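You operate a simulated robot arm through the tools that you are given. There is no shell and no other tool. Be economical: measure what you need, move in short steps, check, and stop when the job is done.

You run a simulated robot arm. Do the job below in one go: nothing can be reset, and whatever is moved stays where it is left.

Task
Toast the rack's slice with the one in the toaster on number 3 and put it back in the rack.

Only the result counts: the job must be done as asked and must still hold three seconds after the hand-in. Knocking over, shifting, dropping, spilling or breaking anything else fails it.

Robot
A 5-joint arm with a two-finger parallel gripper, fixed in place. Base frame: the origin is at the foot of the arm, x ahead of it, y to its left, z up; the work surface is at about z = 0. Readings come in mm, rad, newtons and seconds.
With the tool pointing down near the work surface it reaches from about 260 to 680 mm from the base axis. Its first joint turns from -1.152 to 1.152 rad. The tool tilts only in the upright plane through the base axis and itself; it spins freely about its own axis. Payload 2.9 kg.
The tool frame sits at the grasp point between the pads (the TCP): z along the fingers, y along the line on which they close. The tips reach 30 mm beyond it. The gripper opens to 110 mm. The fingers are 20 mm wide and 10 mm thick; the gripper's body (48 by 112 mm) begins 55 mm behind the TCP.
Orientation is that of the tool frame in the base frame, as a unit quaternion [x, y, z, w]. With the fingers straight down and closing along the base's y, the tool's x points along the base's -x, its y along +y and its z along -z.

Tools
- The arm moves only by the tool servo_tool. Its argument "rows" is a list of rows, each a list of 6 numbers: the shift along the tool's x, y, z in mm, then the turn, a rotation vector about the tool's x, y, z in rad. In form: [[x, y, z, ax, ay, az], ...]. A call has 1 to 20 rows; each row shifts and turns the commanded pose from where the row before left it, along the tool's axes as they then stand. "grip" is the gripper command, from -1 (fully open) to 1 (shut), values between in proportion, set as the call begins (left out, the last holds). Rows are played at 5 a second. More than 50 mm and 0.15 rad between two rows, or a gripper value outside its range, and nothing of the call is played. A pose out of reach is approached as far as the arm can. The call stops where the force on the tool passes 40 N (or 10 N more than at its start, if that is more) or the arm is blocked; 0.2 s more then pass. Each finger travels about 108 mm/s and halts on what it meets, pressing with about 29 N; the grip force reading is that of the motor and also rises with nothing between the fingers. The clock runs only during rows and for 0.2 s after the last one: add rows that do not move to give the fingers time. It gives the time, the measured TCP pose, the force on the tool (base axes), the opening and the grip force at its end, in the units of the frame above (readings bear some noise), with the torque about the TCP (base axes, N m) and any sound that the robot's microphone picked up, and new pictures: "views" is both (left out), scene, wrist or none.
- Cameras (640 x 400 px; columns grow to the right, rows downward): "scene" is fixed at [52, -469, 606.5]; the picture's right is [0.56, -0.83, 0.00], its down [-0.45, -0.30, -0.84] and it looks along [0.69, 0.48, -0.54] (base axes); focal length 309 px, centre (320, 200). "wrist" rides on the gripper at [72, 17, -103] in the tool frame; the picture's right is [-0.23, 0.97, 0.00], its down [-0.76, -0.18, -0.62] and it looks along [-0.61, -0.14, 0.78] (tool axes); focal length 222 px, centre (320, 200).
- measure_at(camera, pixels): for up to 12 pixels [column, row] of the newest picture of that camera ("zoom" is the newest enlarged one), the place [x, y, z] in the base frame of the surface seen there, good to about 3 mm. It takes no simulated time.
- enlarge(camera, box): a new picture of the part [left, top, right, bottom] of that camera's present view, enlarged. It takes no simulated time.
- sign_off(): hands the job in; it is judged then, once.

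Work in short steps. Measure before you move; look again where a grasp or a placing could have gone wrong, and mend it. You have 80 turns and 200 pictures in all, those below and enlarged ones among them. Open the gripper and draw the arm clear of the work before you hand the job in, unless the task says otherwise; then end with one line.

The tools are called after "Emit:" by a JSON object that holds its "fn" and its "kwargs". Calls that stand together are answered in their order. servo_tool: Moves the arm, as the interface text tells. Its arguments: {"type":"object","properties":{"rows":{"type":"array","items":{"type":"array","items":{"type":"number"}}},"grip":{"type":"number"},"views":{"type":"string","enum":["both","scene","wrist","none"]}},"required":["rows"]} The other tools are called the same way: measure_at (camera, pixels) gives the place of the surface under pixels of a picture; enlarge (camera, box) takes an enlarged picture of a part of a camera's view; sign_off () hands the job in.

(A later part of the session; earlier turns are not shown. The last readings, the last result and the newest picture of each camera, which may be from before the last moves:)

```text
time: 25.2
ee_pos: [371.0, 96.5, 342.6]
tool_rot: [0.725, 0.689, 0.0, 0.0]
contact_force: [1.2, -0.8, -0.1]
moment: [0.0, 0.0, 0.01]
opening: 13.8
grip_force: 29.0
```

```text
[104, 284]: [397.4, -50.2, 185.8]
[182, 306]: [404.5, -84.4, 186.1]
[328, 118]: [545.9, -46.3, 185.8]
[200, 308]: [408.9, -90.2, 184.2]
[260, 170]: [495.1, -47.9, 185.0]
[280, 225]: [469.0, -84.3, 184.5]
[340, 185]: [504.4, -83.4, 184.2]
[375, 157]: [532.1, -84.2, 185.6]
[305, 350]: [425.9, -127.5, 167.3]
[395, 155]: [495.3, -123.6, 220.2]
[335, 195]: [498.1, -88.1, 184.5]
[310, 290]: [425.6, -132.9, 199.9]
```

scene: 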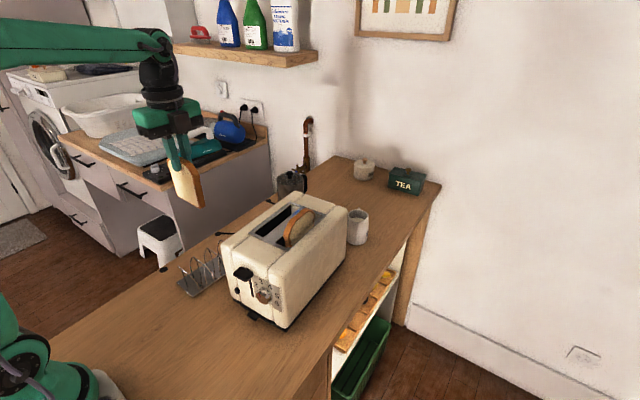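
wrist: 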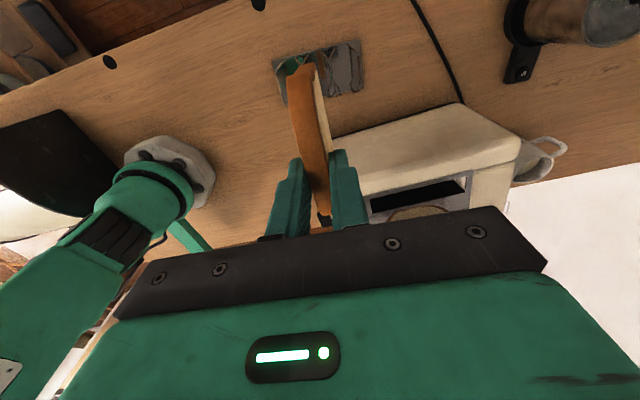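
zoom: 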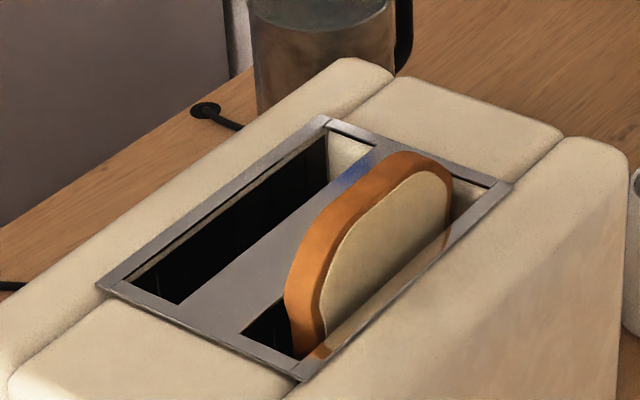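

Left slot: x 405–540, y -54 to -84, centre ≈ (470,-68.5). I turn the slice along x and carry it above the slot.

Emit:
{"fn": "servo_tool", "kwargs": {"rows": [[0, 0, 0, 0, 0, -0.149], [0, 0, 0, 0, 0, -0.149], [0, 0, 0, 0, 0, -0.149], [0, 0, 0, 0, 0, -0.149], [0, 0, 0, 0, 0, -0.149], [0, 0, 0, 0, 0, -0.149], [0, 0, 0, 0, 0, -0.149], [0, 0, 0, 0, 0, -0.149], [0, 0, 0, 0, 0, -0.149], [0, 0, 0, 0, 0, -0.149], [0, 0, 0, 0, 0, -0.149], [-23.4, -41.6, 0, 0, 0, 0], [-23.4, -41.6, 0, 0, 0, 0], [-23.4, -41.6, 0, 0, 0, 0], [-23.4, -41.6, 0, 0, 0, 0], [0, 0, 0, 0, 0, 0]]}}

Emit:
{"fn": "enlarge", "kwargs": {"camera": "wrist", "box": [230, 60, 430, 230]}}

```text
time: 28.6
ee_pos: [466.0, -70.3, 342.3]
tool_rot: [-0.008, 1.0, 0.001, 0.001]
contact_force: [0.1, -0.4, 0.1]
moment: [0.02, 0.03, 0.02]
opening: 13.9
grip_force: 29.5
```

scene: 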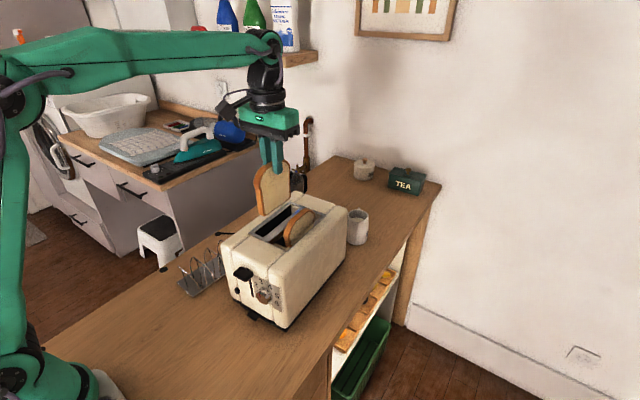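
wrist: 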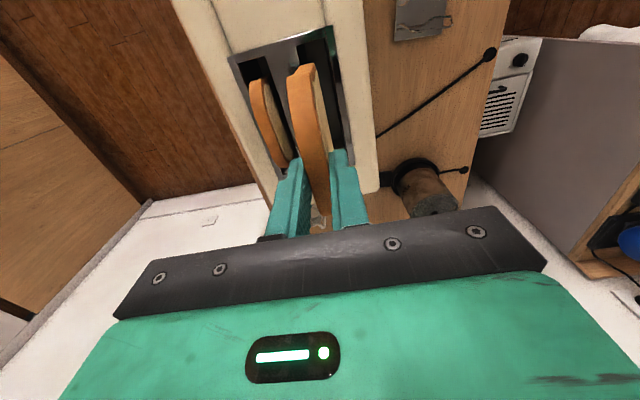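

```text
2.35 times, centred on (330, 145) of wrist
```

zoom: 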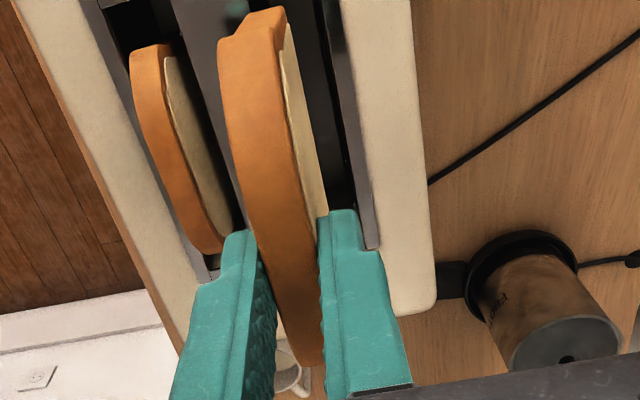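

I shift y by +1.5 and lower until the slice bottom is just above the slot, then check.

Emit:
{"fn": "servo_tool", "kwargs": {"rows": [[-2, 1.5, 15, 0, 0, 0], [0, 0, 17, 0, 0, 0], [0, 0, 0, 0, 0, 0]], "views": "scene"}}

Emit:
{"fn": "enlarge", "kwargs": {"camera": "scene", "box": [230, 150, 350, 255]}}

```text
time: 29.4
ee_pos: [469.8, -67.7, 310.2]
tool_rot: [-0.009, 1.0, 0.0, 0.0]
contact_force: [0.6, 0.1, 0.1]
moment: [0.01, 0.01, -0.01]
opening: 13.8
grip_force: 28.8
```

scene: 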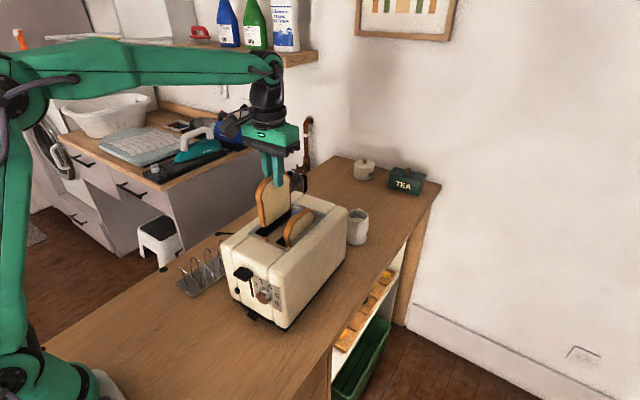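

```text
3.81 times, centred on (290, 202) of scene
```

zoom: 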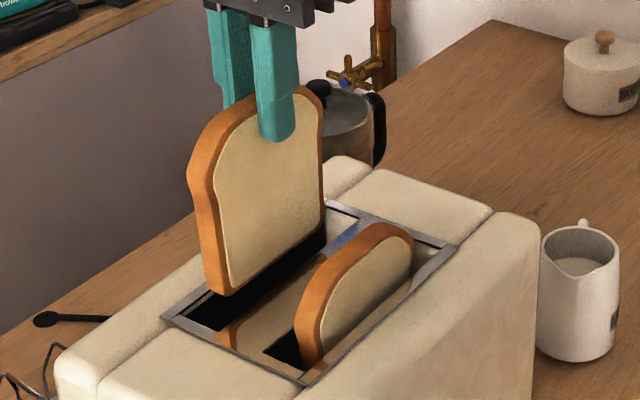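

Emit:
{"fn": "measure_at", "kwargs": {"camera": "zoom", "pixels": [[212, 288], [228, 288], [320, 225], [200, 200], [220, 200], [320, 130], [270, 250], [260, 160], [190, 165], [323, 175]]}}

```text
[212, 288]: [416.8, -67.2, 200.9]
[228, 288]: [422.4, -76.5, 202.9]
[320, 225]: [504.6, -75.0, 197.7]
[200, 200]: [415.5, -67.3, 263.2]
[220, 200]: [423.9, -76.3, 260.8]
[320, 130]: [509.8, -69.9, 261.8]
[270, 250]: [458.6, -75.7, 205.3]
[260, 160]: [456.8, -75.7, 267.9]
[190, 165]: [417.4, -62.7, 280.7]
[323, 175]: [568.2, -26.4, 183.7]
```

The slice (y -62…-76, x 415–508) is centred over the slot; I lower it in slowly.

Emit:
{"fn": "servo_tool", "kwargs": {"rows": [[0, 0, 12, 0, 0, 0], [0, 0, 15, 0, 0, 0], [0, 0, 15, 0, 0, 0], [0, 0, 15, 0, 0, 0], [0, 0, 12, 0, 0, 0], [0, 0, 4, 0, 0, 0], [0, 0, 3, 0, 0, 0]]}}

Emit:
{"fn": "enlarge", "kwargs": {"camera": "scene", "box": [230, 150, 350, 255]}}

```text
time: 31.0
ee_pos: [469.5, -67.8, 233.8]
tool_rot: [-0.009, 1.0, 0.0, -0.001]
contact_force: [-0.4, 0.0, -0.5]
moment: [0.03, 0.03, 0.0]
opening: 14.0
grip_force: 28.8
```

scene: 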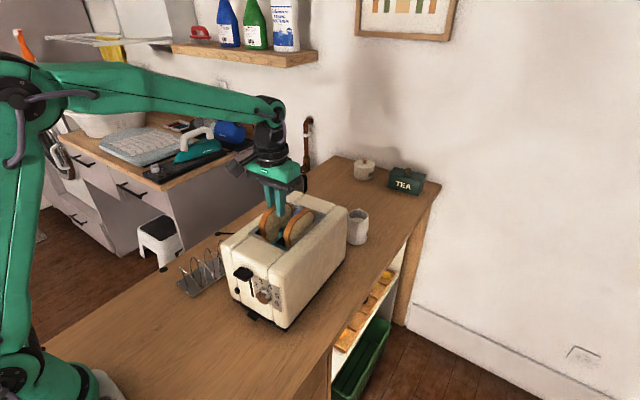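
wrist: 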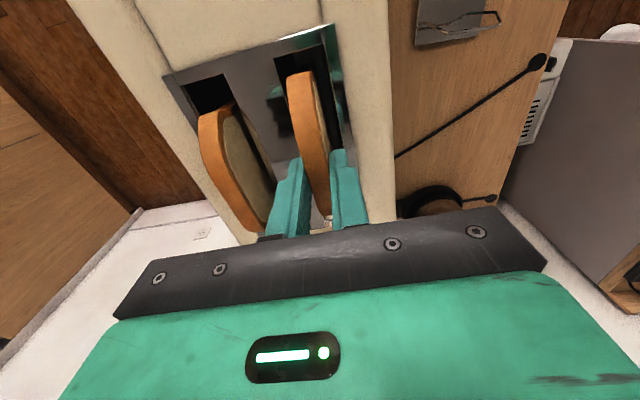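

```text
3.81 times, centred on (290, 202) of scene
```

zoom: 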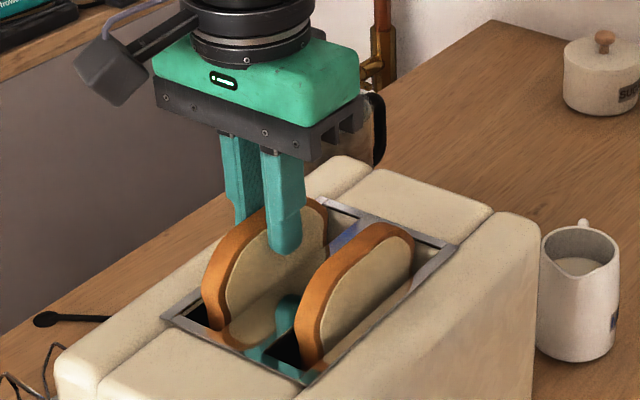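

Still slightly higher than the neighbour; I lower in 1 mm steps feeling for contact.

Emit:
{"fn": "servo_tool", "kwargs": {"rows": [[0, 0, 1.5, 0, 0, 0], [0, 0, 1.5, 0, 0, 0], [0, 0, 0, 0, 0, 0]], "views": "none"}}

Emit:
{"fn": "servo_tool", "kwargs": {"rows": [[0, 0, 1, 0, 0, 0], [0, 0, 1, 0, 0, 0], [0, 0, 0, 0, 0, 0]], "views": "none"}}

```text
time: 31.8
ee_pos: [469.4, -67.3, 231.5]
tool_rot: [-0.008, 1.0, 0.0, 0.001]
contact_force: [-0.4, 0.5, -0.2]
moment: [0.02, 0.03, 0.01]
opening: 14.1
grip_force: 29.4
```

```text
time: 32.6
ee_pos: [468.5, -66.5, 229.1]
tool_rot: [-0.008, 1.0, -0.001, 0.0]
contact_force: [0.4, -0.4, 0.2]
moment: [0.02, -0.01, -0.03]
opening: 13.8
grip_force: 29.4
```

Emit:
{"fn": "servo_tool", "kwargs": {"rows": [[0, 0, 1, 0, 0, 0], [0, 0, 1, 0, 0, 0], [0, 0, 0, 0, 0, 0]], "views": "none"}}

Emit:
{"fn": "servo_tool", "kwargs": {"rows": [[0, 0, 1, 0, 0, 0], [0, 0, 1, 0, 0, 0], [0, 0, 0, 0, 0, 0]], "views": "scene"}}

Emit:
{"fn": "enlarge", "kwargs": {"camera": "scene", "box": [230, 150, 350, 255]}}

```text
time: 33.4
ee_pos: [468.9, -67.2, 227.5]
tool_rot: [-0.009, 1.0, 0.0, 0.0]
contact_force: [-0.5, -0.5, -0.5]
moment: [0.01, 0.02, -0.02]
opening: 13.9
grip_force: 28.9
```

```text
time: 34.2
ee_pos: [469.9, -67.6, 224.7]
tool_rot: [-0.009, 1.0, -0.001, 0.0]
contact_force: [-0.5, 0.6, 0.3]
moment: [0.01, -0.02, 0.02]
opening: 14.0
grip_force: 28.9
```

scene: 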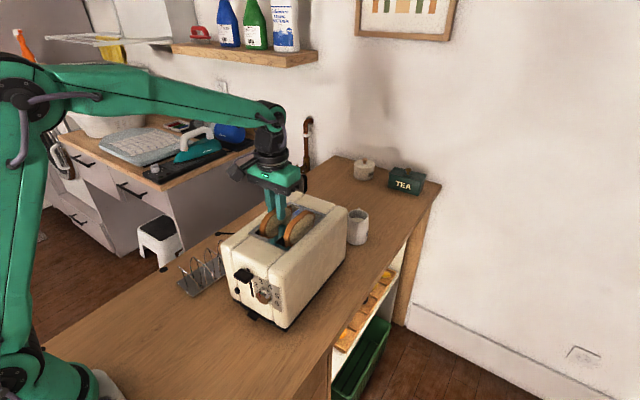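

```text
3.81 times, centred on (290, 202) of scene
```

zoom: 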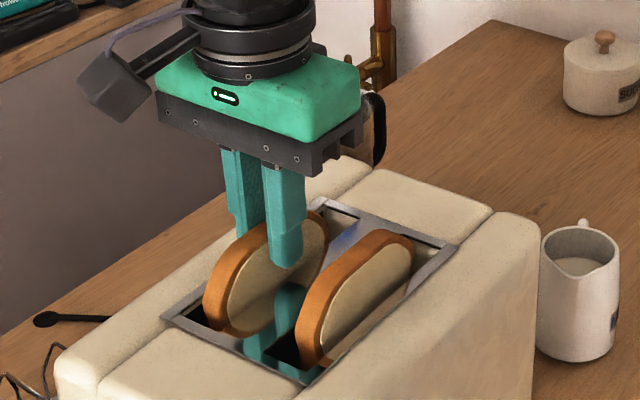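

Emit:
{"fn": "servo_tool", "kwargs": {"rows": [[0, 0, 1, 0, 0, 0], [0, 0, 1, 0, 0, 0], [0, 0, 1, 0, 0, 0], [0, 0, 0, 0, 0, 0]], "views": "none"}}

Emit:
{"fn": "measure_at", "kwargs": {"camera": "scene", "pixels": [[270, 216], [288, 232], [295, 220], [267, 225], [265, 232]]}}

```text
time: 35.2
ee_pos: [470.5, -68.1, 221.4]
tool_rot: [-0.009, 1.0, 0.0, 0.0]
contact_force: [0.3, -0.6, 0.1]
moment: [-0.01, -0.01, -0.04]
opening: 13.9
grip_force: 29.3
```

```text
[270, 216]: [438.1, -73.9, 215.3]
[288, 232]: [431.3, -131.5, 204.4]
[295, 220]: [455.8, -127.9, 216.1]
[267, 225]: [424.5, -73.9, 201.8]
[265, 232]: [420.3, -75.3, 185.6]
```

No contact yet at TCP z 221; tips are near the slot frame, so I release here, letting the slice settle a few mm.

Emit:
{"fn": "servo_tool", "kwargs": {"rows": [[0, 0, 1, 0, 0, 0], [0, 0, 0, 0, 0, 0], [0, 0, 0, 0, 0, 0]], "grip": 0.45, "views": "none"}}

Emit:
{"fn": "servo_tool", "kwargs": {"rows": [[0, 0, -10, 0, 0, 0], [0, 0, -30, 0, 0, 0], [0, 0, -40, 0, 0, 0], [0, 0, -40, 0, 0, 0]]}}

Emit:
{"fn": "enlarge", "kwargs": {"camera": "scene", "box": [230, 150, 350, 255]}}

```text
time: 36.0
ee_pos: [468.8, -68.6, 221.1]
tool_rot: [-0.009, 1.0, 0.0, 0.0]
contact_force: [-0.3, 0.5, -0.4]
moment: [-0.01, 0.0, 0.03]
opening: 30.3
grip_force: 0.1
```

```text
time: 37.0
ee_pos: [468.4, -65.4, 340.9]
tool_rot: [-0.009, 1.0, -0.001, 0.0]
contact_force: [-0.5, 0.5, 0.1]
moment: [-0.02, 0.01, 0.0]
opening: 30.3
grip_force: 0.1
```

scene: 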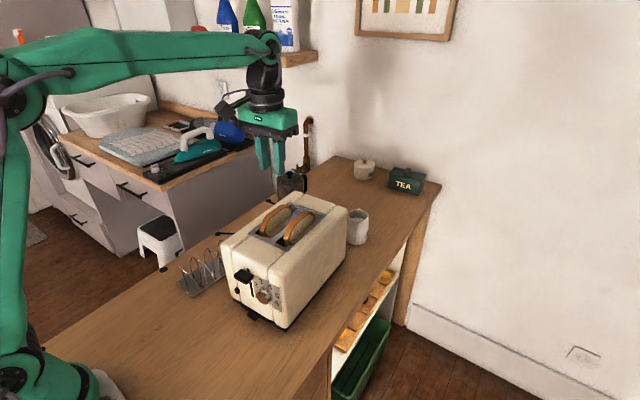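
wrist: 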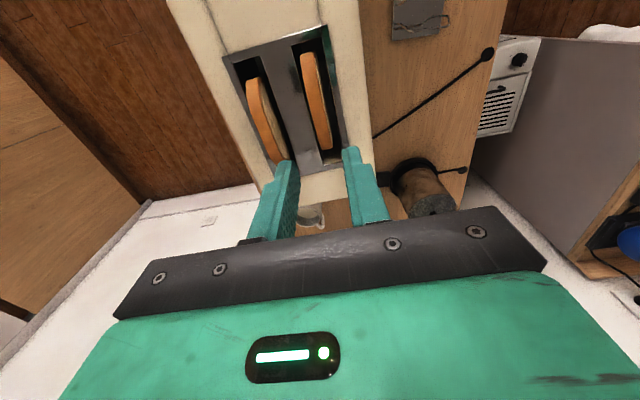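

```text
3.81 times, centred on (290, 202) of scene
```

zoom: 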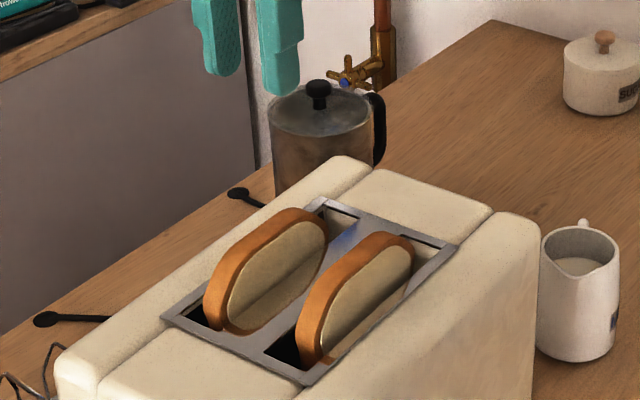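

Both slices stand in the slots. I measure their tops, the lever, and compare heights.

Emit:
{"fn": "measure_at", "kwargs": {"camera": "zoom", "pixels": [[270, 240], [305, 225], [360, 260], [390, 242], [218, 290], [235, 290], [310, 330], [328, 240], [385, 236], [295, 212]]}}

Emit:
{"fn": "enlarge", "kwargs": {"camera": "scene", "box": [228, 262, 292, 302]}}

```text
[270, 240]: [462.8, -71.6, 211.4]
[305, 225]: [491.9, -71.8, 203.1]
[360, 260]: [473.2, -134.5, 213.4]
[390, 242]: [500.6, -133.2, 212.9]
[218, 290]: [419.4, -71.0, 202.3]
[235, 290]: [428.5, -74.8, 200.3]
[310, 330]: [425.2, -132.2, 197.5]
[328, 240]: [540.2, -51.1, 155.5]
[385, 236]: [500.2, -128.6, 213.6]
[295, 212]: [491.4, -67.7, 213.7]
```

```text
10.00 times, centred on (260, 282) of scene
```

zoom: 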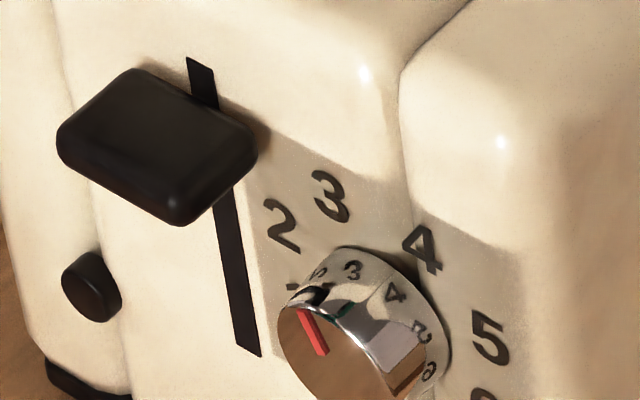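

Lever sits at about (322,-102), top z ~152. I move back, close the fingers, tilt 20° and come above the lever.

Emit:
{"fn": "servo_tool", "kwargs": {"rows": [[39.6, -7.5, 0, 0, 0, 0], [39.6, -7.5, 0, 0, 0, 0], [39.6, -7.5, 0, 0, 0, 0], [39.6, -7.5, 0, 0, 0, 0], [0, 0, 0, 0, 0, 0.11], [0, 0, 0, 0, 0, 0.11], [0, 0, 0, 0, 0, 0.11], [0, 0, 0, 0, -0.1163, 0], [0, 0, 0, 0, -0.1163, 0], [0, 0, 0, 0, -0.1163, 0], [11.8, 0, 32.4, 0, 0, 0], [11.8, 0, 32.4, 0, 0, 0], [11.8, 0, 32.4, 0, 0, 0], [0, 0, 0, 0, 0, 0]], "grip": 1}}

Emit:
{"fn": "enlarge", "kwargs": {"camera": "scene", "box": [200, 200, 320, 310]}}

Emit:
{"fn": "enlarge", "kwargs": {"camera": "wrist", "box": [250, 50, 450, 220]}}

```text
time: 40.0
ee_pos: [312.2, -99.5, 238.6]
tool_rot: [0.153, 0.973, -0.027, 0.172]
contact_force: [-0.2, -1.1, 0.1]
moment: [-0.01, 0.0, -0.05]
opening: 0.1
grip_force: 29.1
```

scene: 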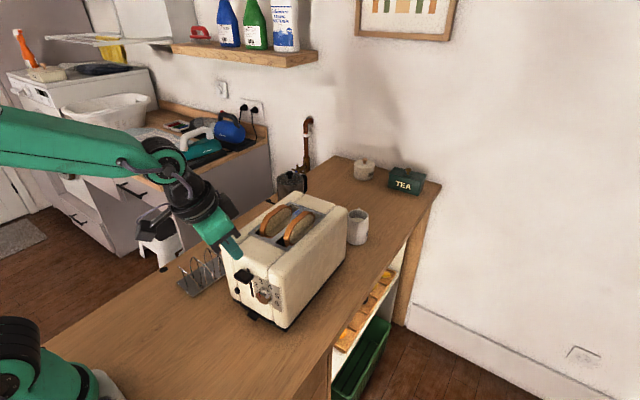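
wrist: 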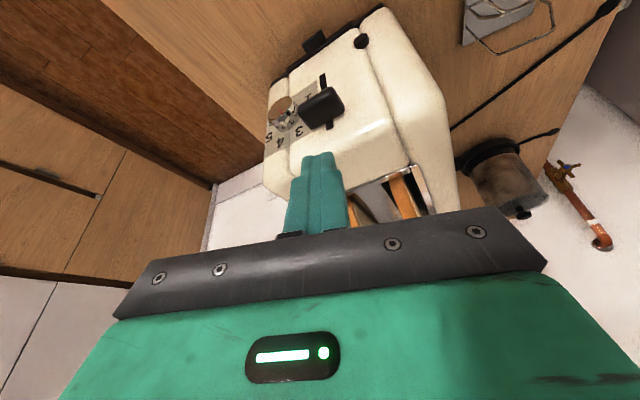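

```text
3.64 times, centred on (260, 255) of scene
```

zoom: 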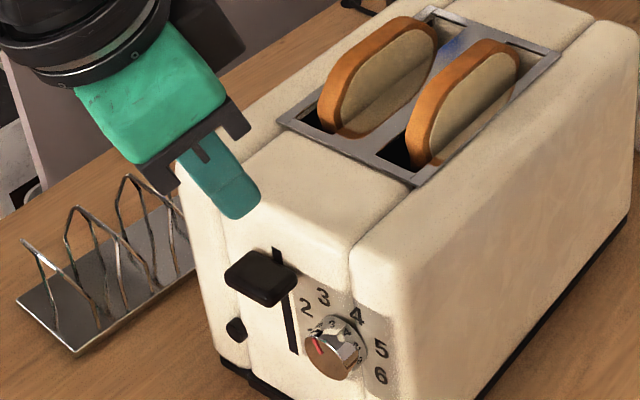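

```text
2.35 times, centred on (350, 135) of wrist
```

zoom: 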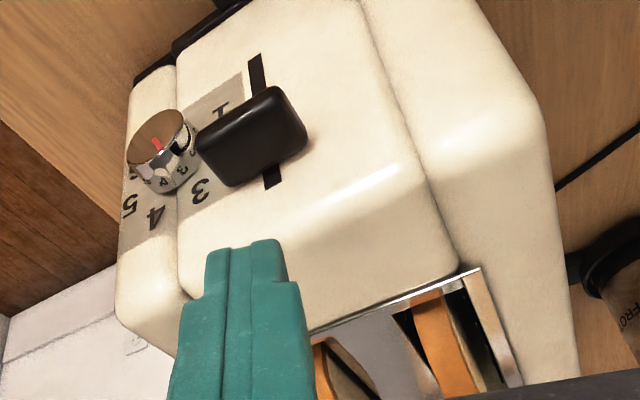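

Emit:
{"fn": "measure_at", "kwargs": {"camera": "zoom", "pixels": [[205, 130], [275, 92], [230, 180], [300, 140], [240, 150], [270, 130], [248, 245]]}}

```text
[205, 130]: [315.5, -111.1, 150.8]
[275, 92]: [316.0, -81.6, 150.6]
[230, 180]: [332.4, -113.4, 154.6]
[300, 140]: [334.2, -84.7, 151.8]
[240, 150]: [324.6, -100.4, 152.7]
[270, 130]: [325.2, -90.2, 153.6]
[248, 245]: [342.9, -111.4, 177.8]
```

Tip is above the lever; I lower to just at its top surface.

Emit:
{"fn": "servo_tool", "kwargs": {"rows": [[10.8, 0.9, 25.8, 0, 0, 0], [9, 0.9, 21, 0, 0, 0], [1.7, 0, 4.7, 0, 0, 0], [0, 0, 0, 0, 0, 0]]}}

Emit:
{"fn": "enlarge", "kwargs": {"camera": "scene", "box": [200, 200, 320, 310]}}

```text
time: 41.0
ee_pos: [308.1, -97.1, 181.7]
tool_rot: [0.153, 0.973, -0.026, 0.172]
contact_force: [-0.1, -0.6, 0.2]
moment: [0.01, 0.0, 0.0]
opening: 0.1
grip_force: 29.3
```

scene: 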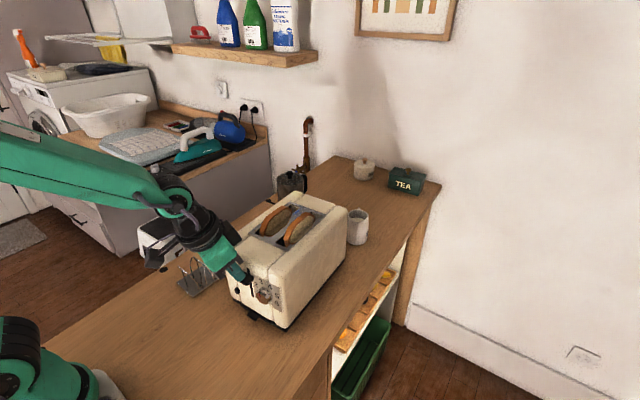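
wrist: 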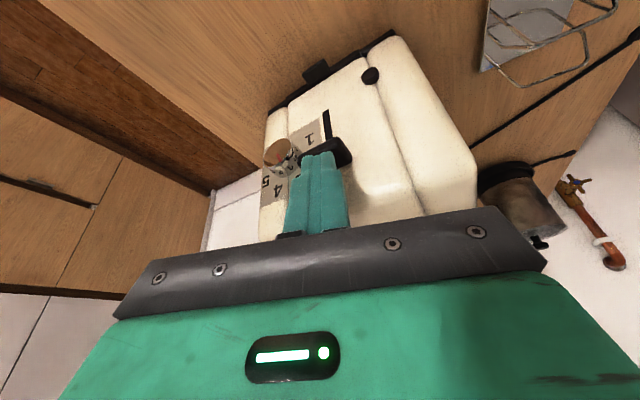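

```text
3.64 times, centred on (260, 255) of scene
```

zoom: 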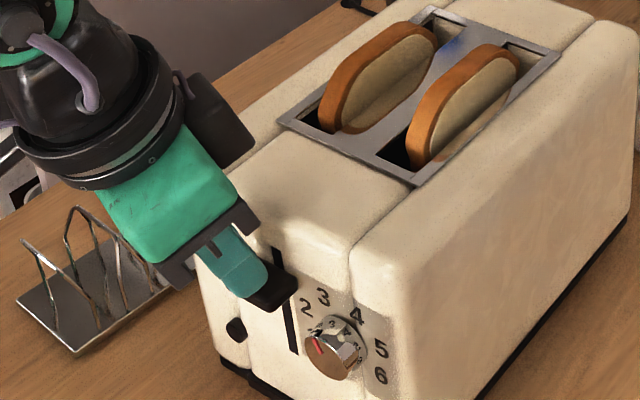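

Tip rests on the lever. I press it down in steps.

Emit:
{"fn": "servo_tool", "kwargs": {"rows": [[3.4, 0, 9.4, 0, 0, 0], [3.4, 0, 9.4, 0, 0, 0], [3.4, 0, 9.4, 0, 0, 0], [3.4, 0, 9.4, 0, 0, 0], [3.4, 0, 9.4, 0, 0, 0]]}}

Emit:
{"fn": "enlarge", "kwargs": {"camera": "scene", "box": [200, 200, 320, 310]}}

```text
time: 42.2
ee_pos: [309.3, -97.7, 132.6]
tool_rot: [0.154, 0.973, -0.027, 0.171]
contact_force: [0.8, 0.2, -0.5]
moment: [0.02, 0.0, -0.02]
opening: 0.1
grip_force: 28.8
```

scene: 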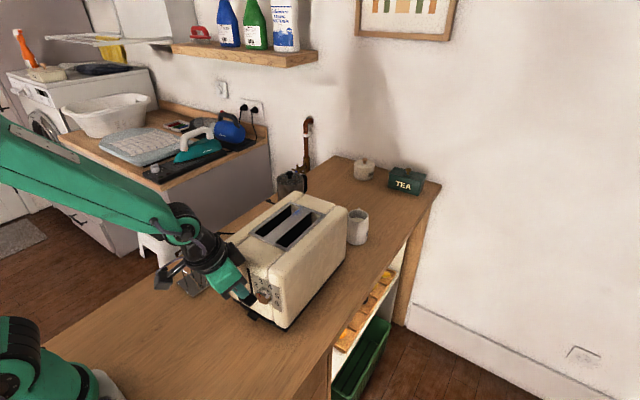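
wrist: 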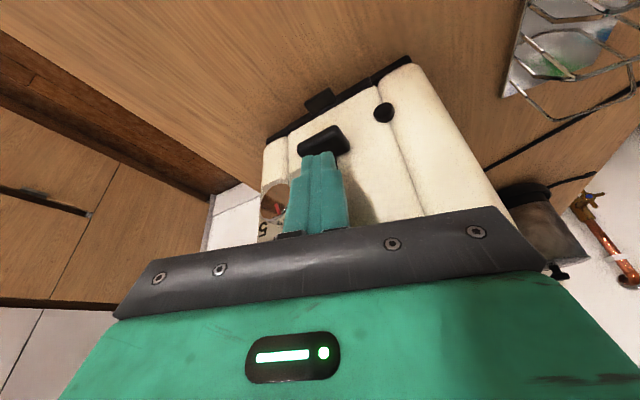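

```text
3.64 times, centred on (260, 255) of scene
```

zoom: 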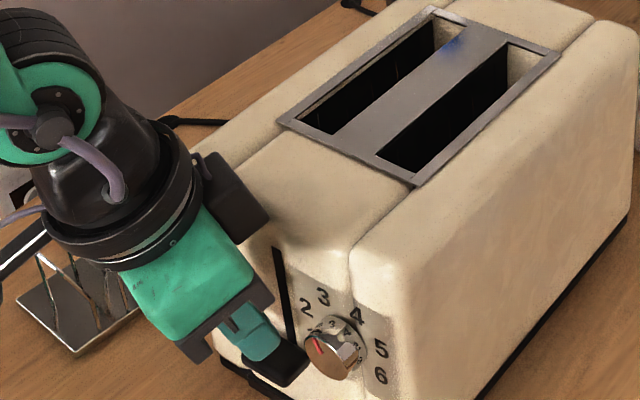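

Slices have gone down with little resistance; I continue until the stop/latch.

Emit:
{"fn": "servo_tool", "kwargs": {"rows": [[1.7, 0, 4.7, 0, 0, 0], [1.7, 0, 4.7, 0, 0, 0], [1.0, 0, 2.8, 0, 0, 0], [0, 0, 0, 0, 0, 0]]}}

Emit:
{"fn": "enlarge", "kwargs": {"camera": "wrist", "box": [240, 60, 420, 240]}}

```text
time: 43.2
ee_pos: [308.9, -99.2, 118.4]
tool_rot: [0.154, 0.973, -0.026, 0.173]
contact_force: [-5.1, -0.7, 12.3]
moment: [0.05, 0.14, 0.03]
opening: 0.0
grip_force: 29.0
```

scene: 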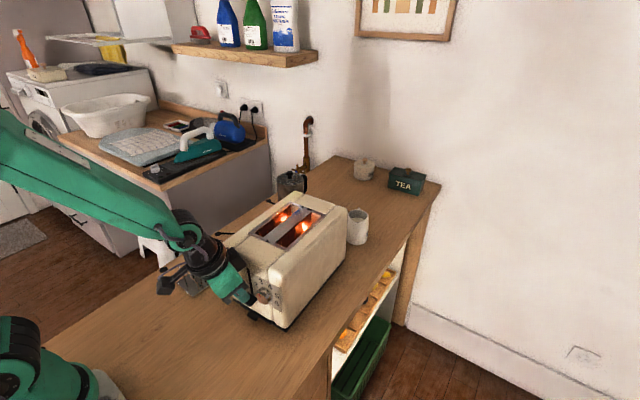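
wrist: 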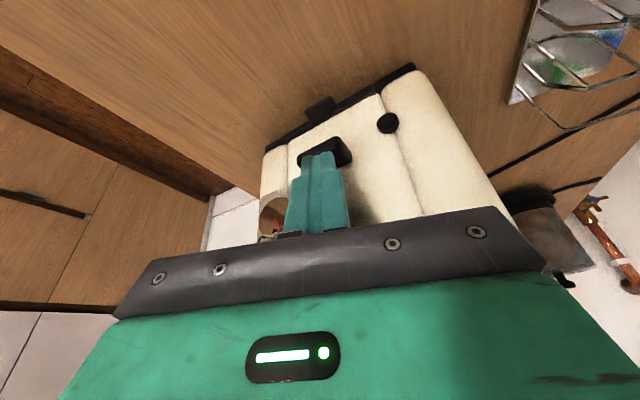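

```text
2.22 times, centred on (330, 150) of wrist
```

zoom: 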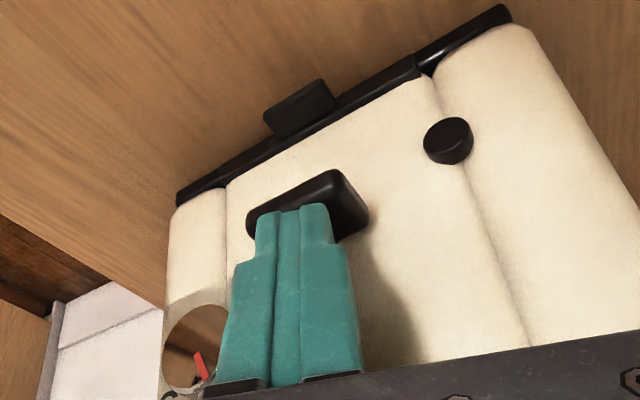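

The elements glow: latched and toasting. I lift the tool straight off the lever and rise.

Emit:
{"fn": "servo_tool", "kwargs": {"rows": [[-3.4, 0, -9.4, 0, 0, 0], [-6.8, 0, -18.8, 0, 0, 0], [-8.5, 0, -23.5, 0, 0, 0], [-10, 0, -28, 0, 0, 0], [-13, 0, -36, 0, 0, 0], [-13, 0, -36, 0, 0, 0], [-13, 0, -36, 0, 0, 0]]}}

Emit:
{"fn": "enlarge", "kwargs": {"camera": "scene", "box": [200, 180, 320, 310]}}

```text
time: 44.8
ee_pos: [306.7, -97.7, 320.0]
tool_rot: [0.152, 0.973, -0.026, 0.171]
contact_force: [0.2, -0.3, -0.7]
moment: [0.0, 0.03, -0.02]
opening: 0.2
grip_force: 28.9
```

scene: 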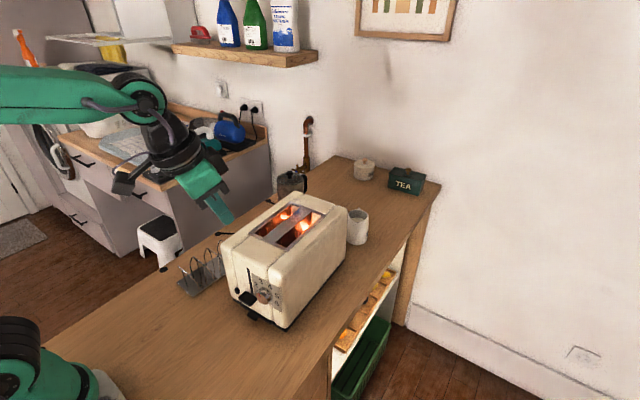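
wrist: 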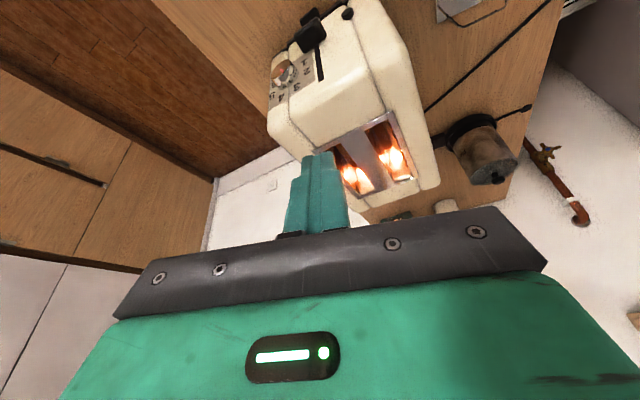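

```text
3.08 times, centred on (260, 245) of scene
```

zoom: 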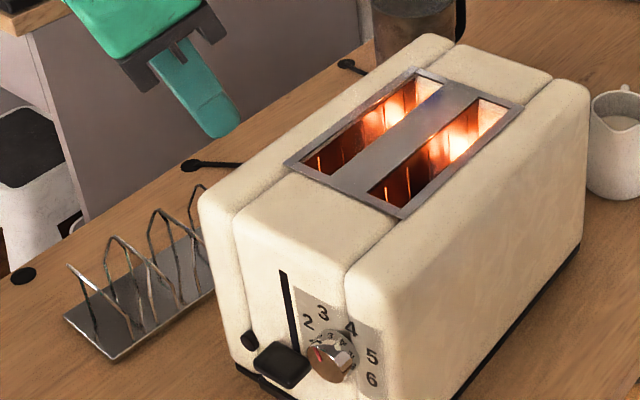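

Dial still at 3 and toasting runs. I straighten the tool and wait high above the left slot.

Emit:
{"fn": "servo_tool", "kwargs": {"rows": [[0, 0, 0, 0, 0.1163, 0], [0, 0, 0, 0, 0.1163, 0], [0, 0, 0, 0, 0.1163, 0], [0, 0, -20, 0, 0, -0.11], [0, 0, 0, 0, 0, -0.11], [0, 0, 0, 0, 0, -0.11], [-39.6, 7.5, 0, 0, 0, 0], [-39.6, 7.5, 0, 0, 0, 0], [-39.6, 7.5, 0, 0, 0, 0], [-39.6, 7.5, 0, 0, 0, 0], [0, 0, 0, 0, 0, 0], [0, 0, 0, 0, 0, 0], [0, 0, 0, 0, 0, 0], [0, 0, 0, 0, 0, 0], [0, 0, 0, 0, 0, 0], [0, 0, 0, 0, 0, 0], [0, 0, 0, 0, 0, 0], [0, 0, 0, 0, 0, 0], [0, 0, 0, 0, 0, 0], [0, 0, 0, 0, 0, 0]], "grip": 0.4, "views": "scene"}}

Emit:
{"fn": "enlarge", "kwargs": {"camera": "scene", "box": [228, 262, 292, 302]}}

```text
time: 49.0
ee_pos: [464.5, -66.4, 338.0]
tool_rot: [-0.009, 1.0, 0.0, 0.001]
contact_force: [0.3, 0.0, 0.4]
moment: [-0.03, -0.02, 0.0]
opening: 32.9
grip_force: 0.0
```

scene: 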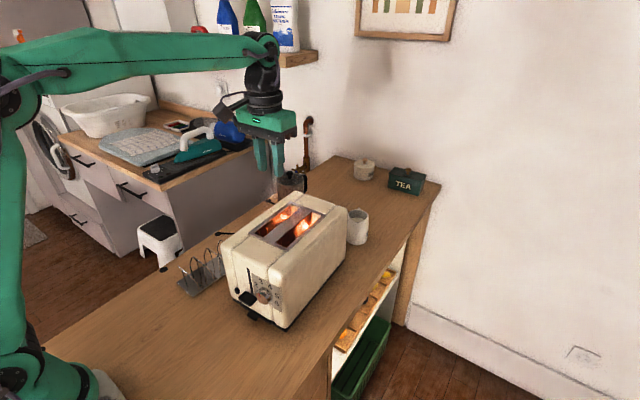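

```text
10.00 times, centred on (260, 282) of scene
```

zoom: 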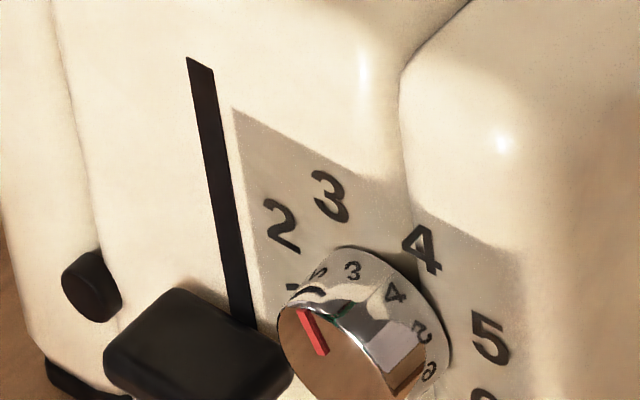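

Dial unchanged at 3; I wait for the pop, without pictures.

Emit:
{"fn": "servo_tool", "kwargs": {"rows": [[0, 0, 0, 0, 0, 0], [0, 0, 0, 0, 0, 0], [0, 0, 0, 0, 0, 0], [0, 0, 0, 0, 0, 0], [0, 0, 0, 0, 0, 0], [0, 0, 0, 0, 0, 0], [0, 0, 0, 0, 0, 0], [0, 0, 0, 0, 0, 0], [0, 0, 0, 0, 0, 0], [0, 0, 0, 0, 0, 0], [0, 0, 0, 0, 0, 0], [0, 0, 0, 0, 0, 0], [0, 0, 0, 0, 0, 0], [0, 0, 0, 0, 0, 0], [0, 0, 0, 0, 0, 0], [0, 0, 0, 0, 0, 0], [0, 0, 0, 0, 0, 0], [0, 0, 0, 0, 0, 0], [0, 0, 0, 0, 0, 0], [0, 0, 0, 0, 0, 0]], "views": "none"}}

Emit:
{"fn": "servo_tool", "kwargs": {"rows": [[0, 0, 0, 0, 0, 0], [0, 0, 0, 0, 0, 0], [0, 0, 0, 0, 0, 0], [0, 0, 0, 0, 0, 0], [0, 0, 0, 0, 0, 0], [0, 0, 0, 0, 0, 0], [0, 0, 0, 0, 0, 0], [0, 0, 0, 0, 0, 0], [0, 0, 0, 0, 0, 0], [0, 0, 0, 0, 0, 0], [0, 0, 0, 0, 0, 0], [0, 0, 0, 0, 0, 0], [0, 0, 0, 0, 0, 0], [0, 0, 0, 0, 0, 0], [0, 0, 0, 0, 0, 0], [0, 0, 0, 0, 0, 0], [0, 0, 0, 0, 0, 0], [0, 0, 0, 0, 0, 0], [0, 0, 0, 0, 0, 0], [0, 0, 0, 0, 0, 0]], "views": "none"}}

Emit:
{"fn": "servo_tool", "kwargs": {"rows": [[0, 0, 0, 0, 0, 0], [0, 0, 0, 0, 0, 0], [0, 0, 0, 0, 0, 0], [0, 0, 0, 0, 0, 0], [0, 0, 0, 0, 0, 0], [0, 0, 0, 0, 0, 0], [0, 0, 0, 0, 0, 0], [0, 0, 0, 0, 0, 0], [0, 0, 0, 0, 0, 0], [0, 0, 0, 0, 0, 0], [0, 0, 0, 0, 0, 0], [0, 0, 0, 0, 0, 0], [0, 0, 0, 0, 0, 0], [0, 0, 0, 0, 0, 0], [0, 0, 0, 0, 0, 0], [0, 0, 0, 0, 0, 0], [0, 0, 0, 0, 0, 0], [0, 0, 0, 0, 0, 0], [0, 0, 0, 0, 0, 0], [0, 0, 0, 0, 0, 0]], "views": "scene"}}

```text
time: 53.2
ee_pos: [464.6, -64.2, 337.6]
tool_rot: [-0.009, 1.0, -0.001, 0.0]
contact_force: [-0.3, -0.1, 0.5]
moment: [-0.02, -0.01, 0.0]
opening: 33.0
grip_force: 0.1
```

```text
time: 57.4
ee_pos: [465.3, -64.9, 338.6]
tool_rot: [-0.009, 1.0, 0.0, -0.001]
contact_force: [-0.5, 0.7, 0.1]
moment: [0.01, 0.01, -0.06]
opening: 33.1
grip_force: 0.0
```

```text
time: 61.6
ee_pos: [464.5, -64.8, 337.9]
tool_rot: [-0.009, 1.0, 0.0, 0.0]
contact_force: [0.6, 0.2, -0.4]
moment: [0.04, 0.0, 0.0]
opening: 33.0
grip_force: 0.1
```

scene: 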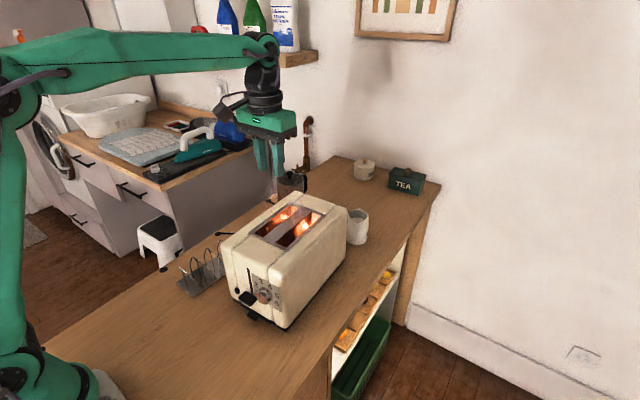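

Still glowing after ~18 s; I keep waiting.

Emit:
{"fn": "servo_tool", "kwargs": {"rows": [[0, 0, 0, 0, 0, 0], [0, 0, 0, 0, 0, 0], [0, 0, 0, 0, 0, 0], [0, 0, 0, 0, 0, 0], [0, 0, 0, 0, 0, 0], [0, 0, 0, 0, 0, 0], [0, 0, 0, 0, 0, 0], [0, 0, 0, 0, 0, 0], [0, 0, 0, 0, 0, 0], [0, 0, 0, 0, 0, 0], [0, 0, 0, 0, 0, 0], [0, 0, 0, 0, 0, 0], [0, 0, 0, 0, 0, 0], [0, 0, 0, 0, 0, 0], [0, 0, 0, 0, 0, 0], [0, 0, 0, 0, 0, 0], [0, 0, 0, 0, 0, 0], [0, 0, 0, 0, 0, 0], [0, 0, 0, 0, 0, 0], [0, 0, 0, 0, 0, 0]], "views": "none"}}

Emit:
{"fn": "servo_tool", "kwargs": {"rows": [[0, 0, 0, 0, 0, 0], [0, 0, 0, 0, 0, 0], [0, 0, 0, 0, 0, 0], [0, 0, 0, 0, 0, 0], [0, 0, 0, 0, 0, 0], [0, 0, 0, 0, 0, 0], [0, 0, 0, 0, 0, 0], [0, 0, 0, 0, 0, 0], [0, 0, 0, 0, 0, 0], [0, 0, 0, 0, 0, 0], [0, 0, 0, 0, 0, 0], [0, 0, 0, 0, 0, 0], [0, 0, 0, 0, 0, 0], [0, 0, 0, 0, 0, 0], [0, 0, 0, 0, 0, 0], [0, 0, 0, 0, 0, 0], [0, 0, 0, 0, 0, 0], [0, 0, 0, 0, 0, 0], [0, 0, 0, 0, 0, 0], [0, 0, 0, 0, 0, 0]], "views": "none"}}

Emit:
{"fn": "servo_tool", "kwargs": {"rows": [[0, 0, 0, 0, 0, 0], [0, 0, 0, 0, 0, 0], [0, 0, 0, 0, 0, 0], [0, 0, 0, 0, 0, 0], [0, 0, 0, 0, 0, 0], [0, 0, 0, 0, 0, 0], [0, 0, 0, 0, 0, 0], [0, 0, 0, 0, 0, 0], [0, 0, 0, 0, 0, 0], [0, 0, 0, 0, 0, 0], [0, 0, 0, 0, 0, 0], [0, 0, 0, 0, 0, 0], [0, 0, 0, 0, 0, 0], [0, 0, 0, 0, 0, 0], [0, 0, 0, 0, 0, 0], [0, 0, 0, 0, 0, 0], [0, 0, 0, 0, 0, 0], [0, 0, 0, 0, 0, 0], [0, 0, 0, 0, 0, 0], [0, 0, 0, 0, 0, 0]], "views": "none"}}

Emit:
{"fn": "servo_tool", "kwargs": {"rows": [[0, 0, 0, 0, 0, 0], [0, 0, 0, 0, 0, 0], [0, 0, 0, 0, 0, 0], [0, 0, 0, 0, 0, 0], [0, 0, 0, 0, 0, 0], [0, 0, 0, 0, 0, 0], [0, 0, 0, 0, 0, 0], [0, 0, 0, 0, 0, 0], [0, 0, 0, 0, 0, 0], [0, 0, 0, 0, 0, 0], [0, 0, 0, 0, 0, 0], [0, 0, 0, 0, 0, 0], [0, 0, 0, 0, 0, 0], [0, 0, 0, 0, 0, 0], [0, 0, 0, 0, 0, 0], [0, 0, 0, 0, 0, 0], [0, 0, 0, 0, 0, 0], [0, 0, 0, 0, 0, 0], [0, 0, 0, 0, 0, 0], [0, 0, 0, 0, 0, 0]], "views": "scene"}}

```text
time: 65.8
ee_pos: [466.2, -66.3, 338.2]
tool_rot: [-0.009, 1.0, 0.0, 0.001]
contact_force: [0.6, 0.3, -0.1]
moment: [0.02, 0.0, -0.05]
opening: 33.1
grip_force: 0.0
heard: pop
```

```text
time: 70.0
ee_pos: [464.7, -64.3, 338.8]
tool_rot: [-0.009, 1.0, 0.0, 0.001]
contact_force: [-0.3, -0.4, -0.1]
moment: [-0.03, 0.01, -0.02]
opening: 32.9
grip_force: 0.1
```

```text
time: 74.2
ee_pos: [465.9, -65.1, 337.9]
tool_rot: [-0.009, 1.0, 0.0, 0.0]
contact_force: [-0.2, -0.1, 0.2]
moment: [-0.01, -0.03, 0.0]
opening: 32.8
grip_force: 0.0
```

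```text
time: 78.4
ee_pos: [465.3, -64.7, 338.9]
tool_rot: [-0.009, 1.0, 0.0, 0.0]
contact_force: [0.0, -0.1, -0.2]
moment: [0.02, 0.03, -0.01]
opening: 33.1
grip_force: 0.0
```

scene: 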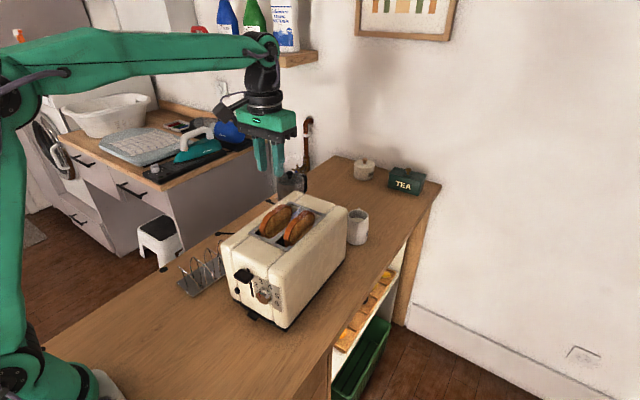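

Popped. I examine the toasted slices and measure the left one.

Emit:
{"fn": "enlarge", "kwargs": {"camera": "scene", "box": [230, 150, 350, 255]}}

```text
3.81 times, centred on (290, 202) of scene
```

zoom: 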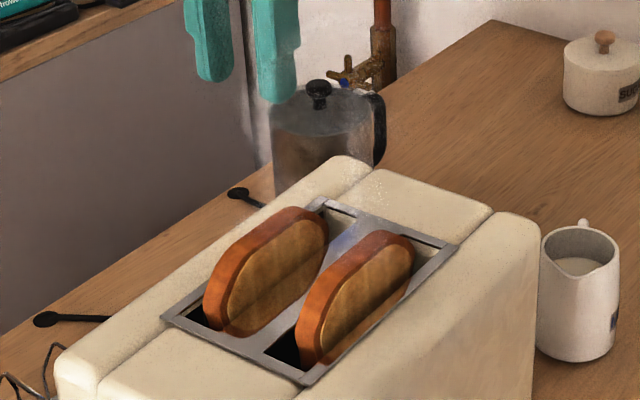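

Emit:
{"fn": "measure_at", "kwargs": {"camera": "zoom", "pixels": [[270, 240], [300, 227], [235, 290], [250, 295], [212, 290], [218, 262], [290, 213], [325, 235], [260, 225], [240, 250]]}}

```text
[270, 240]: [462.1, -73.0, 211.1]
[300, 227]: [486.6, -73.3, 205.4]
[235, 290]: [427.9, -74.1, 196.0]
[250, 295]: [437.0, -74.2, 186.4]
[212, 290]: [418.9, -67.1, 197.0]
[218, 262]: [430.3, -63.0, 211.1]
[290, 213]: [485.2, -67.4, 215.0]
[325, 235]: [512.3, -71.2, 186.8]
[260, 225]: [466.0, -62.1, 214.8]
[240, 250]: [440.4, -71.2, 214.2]
```

Left slice centre y ≈ -67.5, x ≈ 465, top z 215. I descend around it.

Emit:
{"fn": "servo_tool", "kwargs": {"rows": [[0, -2, 30, 0, 0, 0], [0, 0, 35, 0, 0, 0], [0, 0, 30, 0, 0, 0], [0, 0, 15, 0, 0, 0], [0, 0, 6, 0, 0, 0], [0, 0, 0, 0, 0, 0]], "views": "both"}}

Emit:
{"fn": "enlarge", "kwargs": {"camera": "wrist", "box": [230, 50, 420, 240]}}

```text
time: 79.8
ee_pos: [466.4, -67.6, 222.2]
tool_rot: [-0.008, 1.0, 0.0, 0.001]
contact_force: [0.3, 1.0, 0.8]
moment: [-0.02, -0.02, 0.0]
opening: 33.0
grip_force: 0.2
```

scene: 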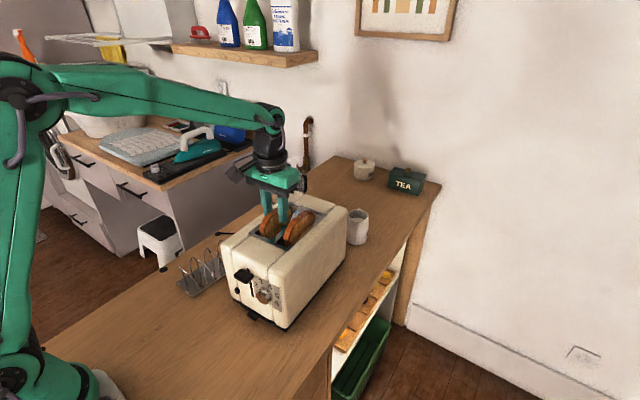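
wrist: 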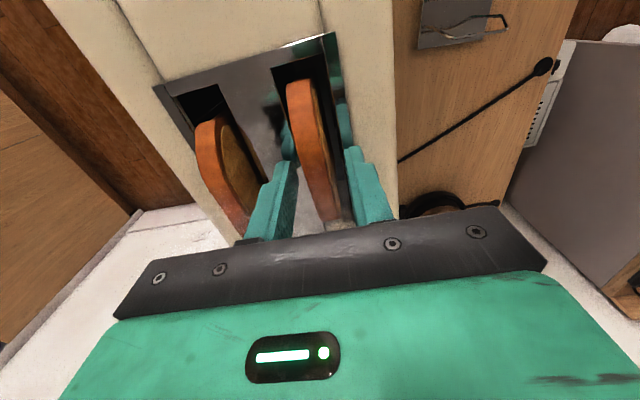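

```text
2.11 times, centred on (325, 145) of wrist
```

zoom: 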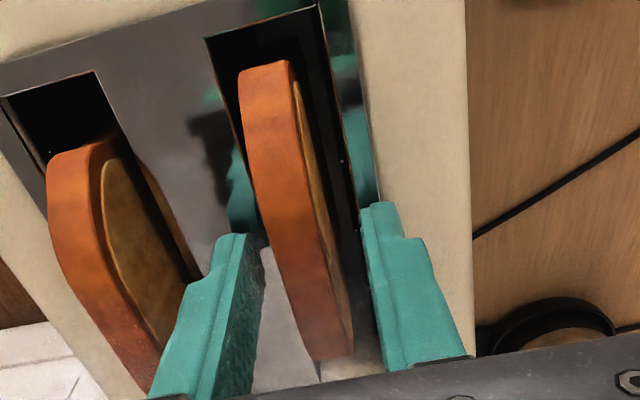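

Fingers straddle the toast; I grip.

Emit:
{"fn": "servo_tool", "kwargs": {"rows": [[0, -1, 0, 0, 0, 0], [0, 0, 0, 0, 0, 0], [0, 0, 0, 0, 0, 0], [0, 0, 0, 0, 0, 0]], "grip": 1, "views": "none"}}

Emit:
{"fn": "servo_tool", "kwargs": {"rows": [[0, 0, -5, 0, 0, 0], [0, 0, -15, 0, 0, 0], [0, 0, -30, 0, 0, 0], [0, 0, -30, 0, 0, 0], [0, 0, -30, 0, 0, 0], [0, 0, -20, 0, 0, 0]], "views": "both"}}

Emit:
{"fn": "enlarge", "kwargs": {"camera": "scene", "box": [230, 130, 350, 255]}}

```text
time: 80.8
ee_pos: [465.7, -67.7, 222.4]
tool_rot: [-0.008, 1.0, 0.0, 0.0]
contact_force: [0.5, 0.4, -0.1]
moment: [-0.02, 0.02, 0.0]
opening: 13.8
grip_force: 29.0
```

```text
time: 82.2
ee_pos: [465.3, -68.8, 354.0]
tool_rot: [-0.009, 1.0, -0.001, 0.0]
contact_force: [0.4, -0.3, -0.3]
moment: [0.01, 0.0, 0.02]
opening: 14.2
grip_force: 29.0
```

scene: 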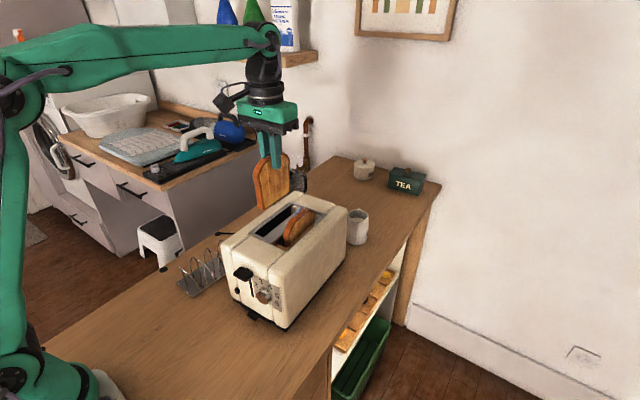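
wrist: 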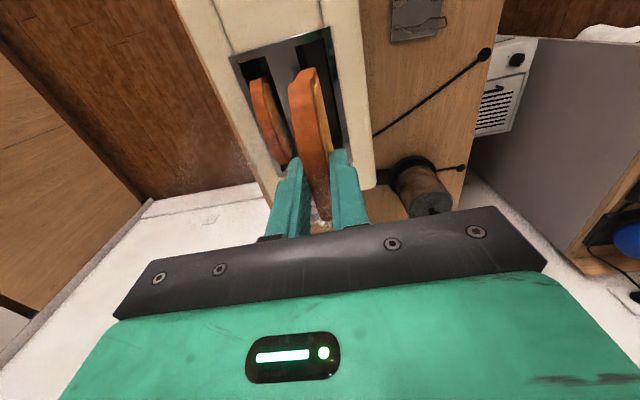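

```text
3.20 times, centred on (290, 192) of scene
```

zoom: 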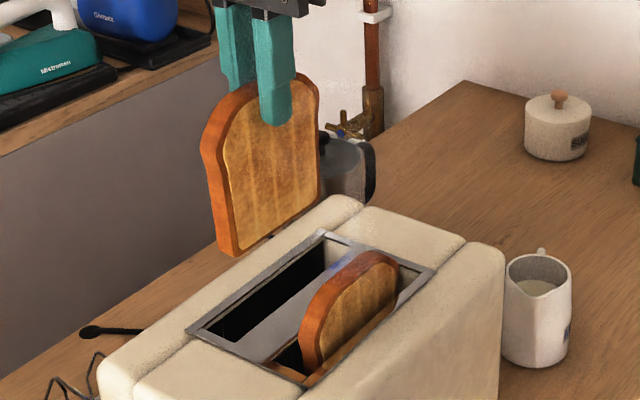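

I measure the held slice's bottom and sides for its place in the hand.

Emit:
{"fn": "measure_at", "kwargs": {"camera": "zoom", "pixels": [[225, 248], [240, 250], [315, 195], [225, 160], [312, 120], [212, 160], [315, 150], [280, 220]]}}

Emit:
{"fn": "enlarge", "kwargs": {"camera": "scene", "box": [160, 225, 250, 305]}}

```text
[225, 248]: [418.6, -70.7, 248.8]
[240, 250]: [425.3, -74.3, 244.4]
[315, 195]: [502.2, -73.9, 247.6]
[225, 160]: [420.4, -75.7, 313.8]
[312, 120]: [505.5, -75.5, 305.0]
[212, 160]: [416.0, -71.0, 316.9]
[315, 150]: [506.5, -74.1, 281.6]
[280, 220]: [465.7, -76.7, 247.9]
```

```text
5.00 times, centred on (205, 265) of scene
```

zoom: 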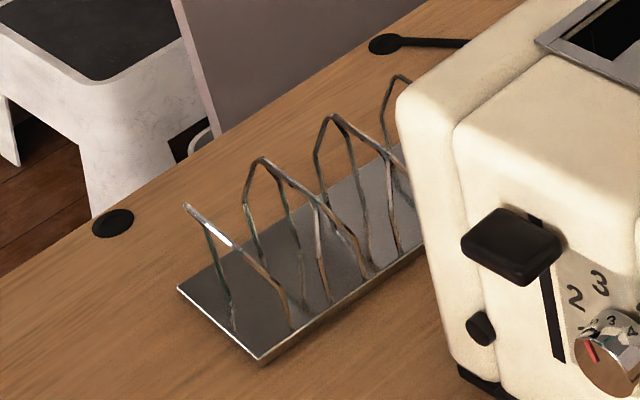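

I measure the rack's hoops and base for the return.

Emit:
{"fn": "measure_at", "kwargs": {"camera": "zoom", "pixels": [[258, 160], [335, 118], [357, 240], [330, 300], [365, 275], [300, 240], [360, 200], [345, 235], [260, 360], [180, 290], [262, 255], [400, 250]]}}

```text
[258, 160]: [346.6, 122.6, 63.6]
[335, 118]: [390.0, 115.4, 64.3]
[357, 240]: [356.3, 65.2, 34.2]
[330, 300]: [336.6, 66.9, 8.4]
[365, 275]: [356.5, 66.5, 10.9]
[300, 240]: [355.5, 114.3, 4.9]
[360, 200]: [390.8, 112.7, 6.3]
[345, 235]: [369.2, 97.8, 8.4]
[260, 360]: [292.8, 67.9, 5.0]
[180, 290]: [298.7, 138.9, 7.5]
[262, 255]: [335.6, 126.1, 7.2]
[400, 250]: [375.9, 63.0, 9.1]
```

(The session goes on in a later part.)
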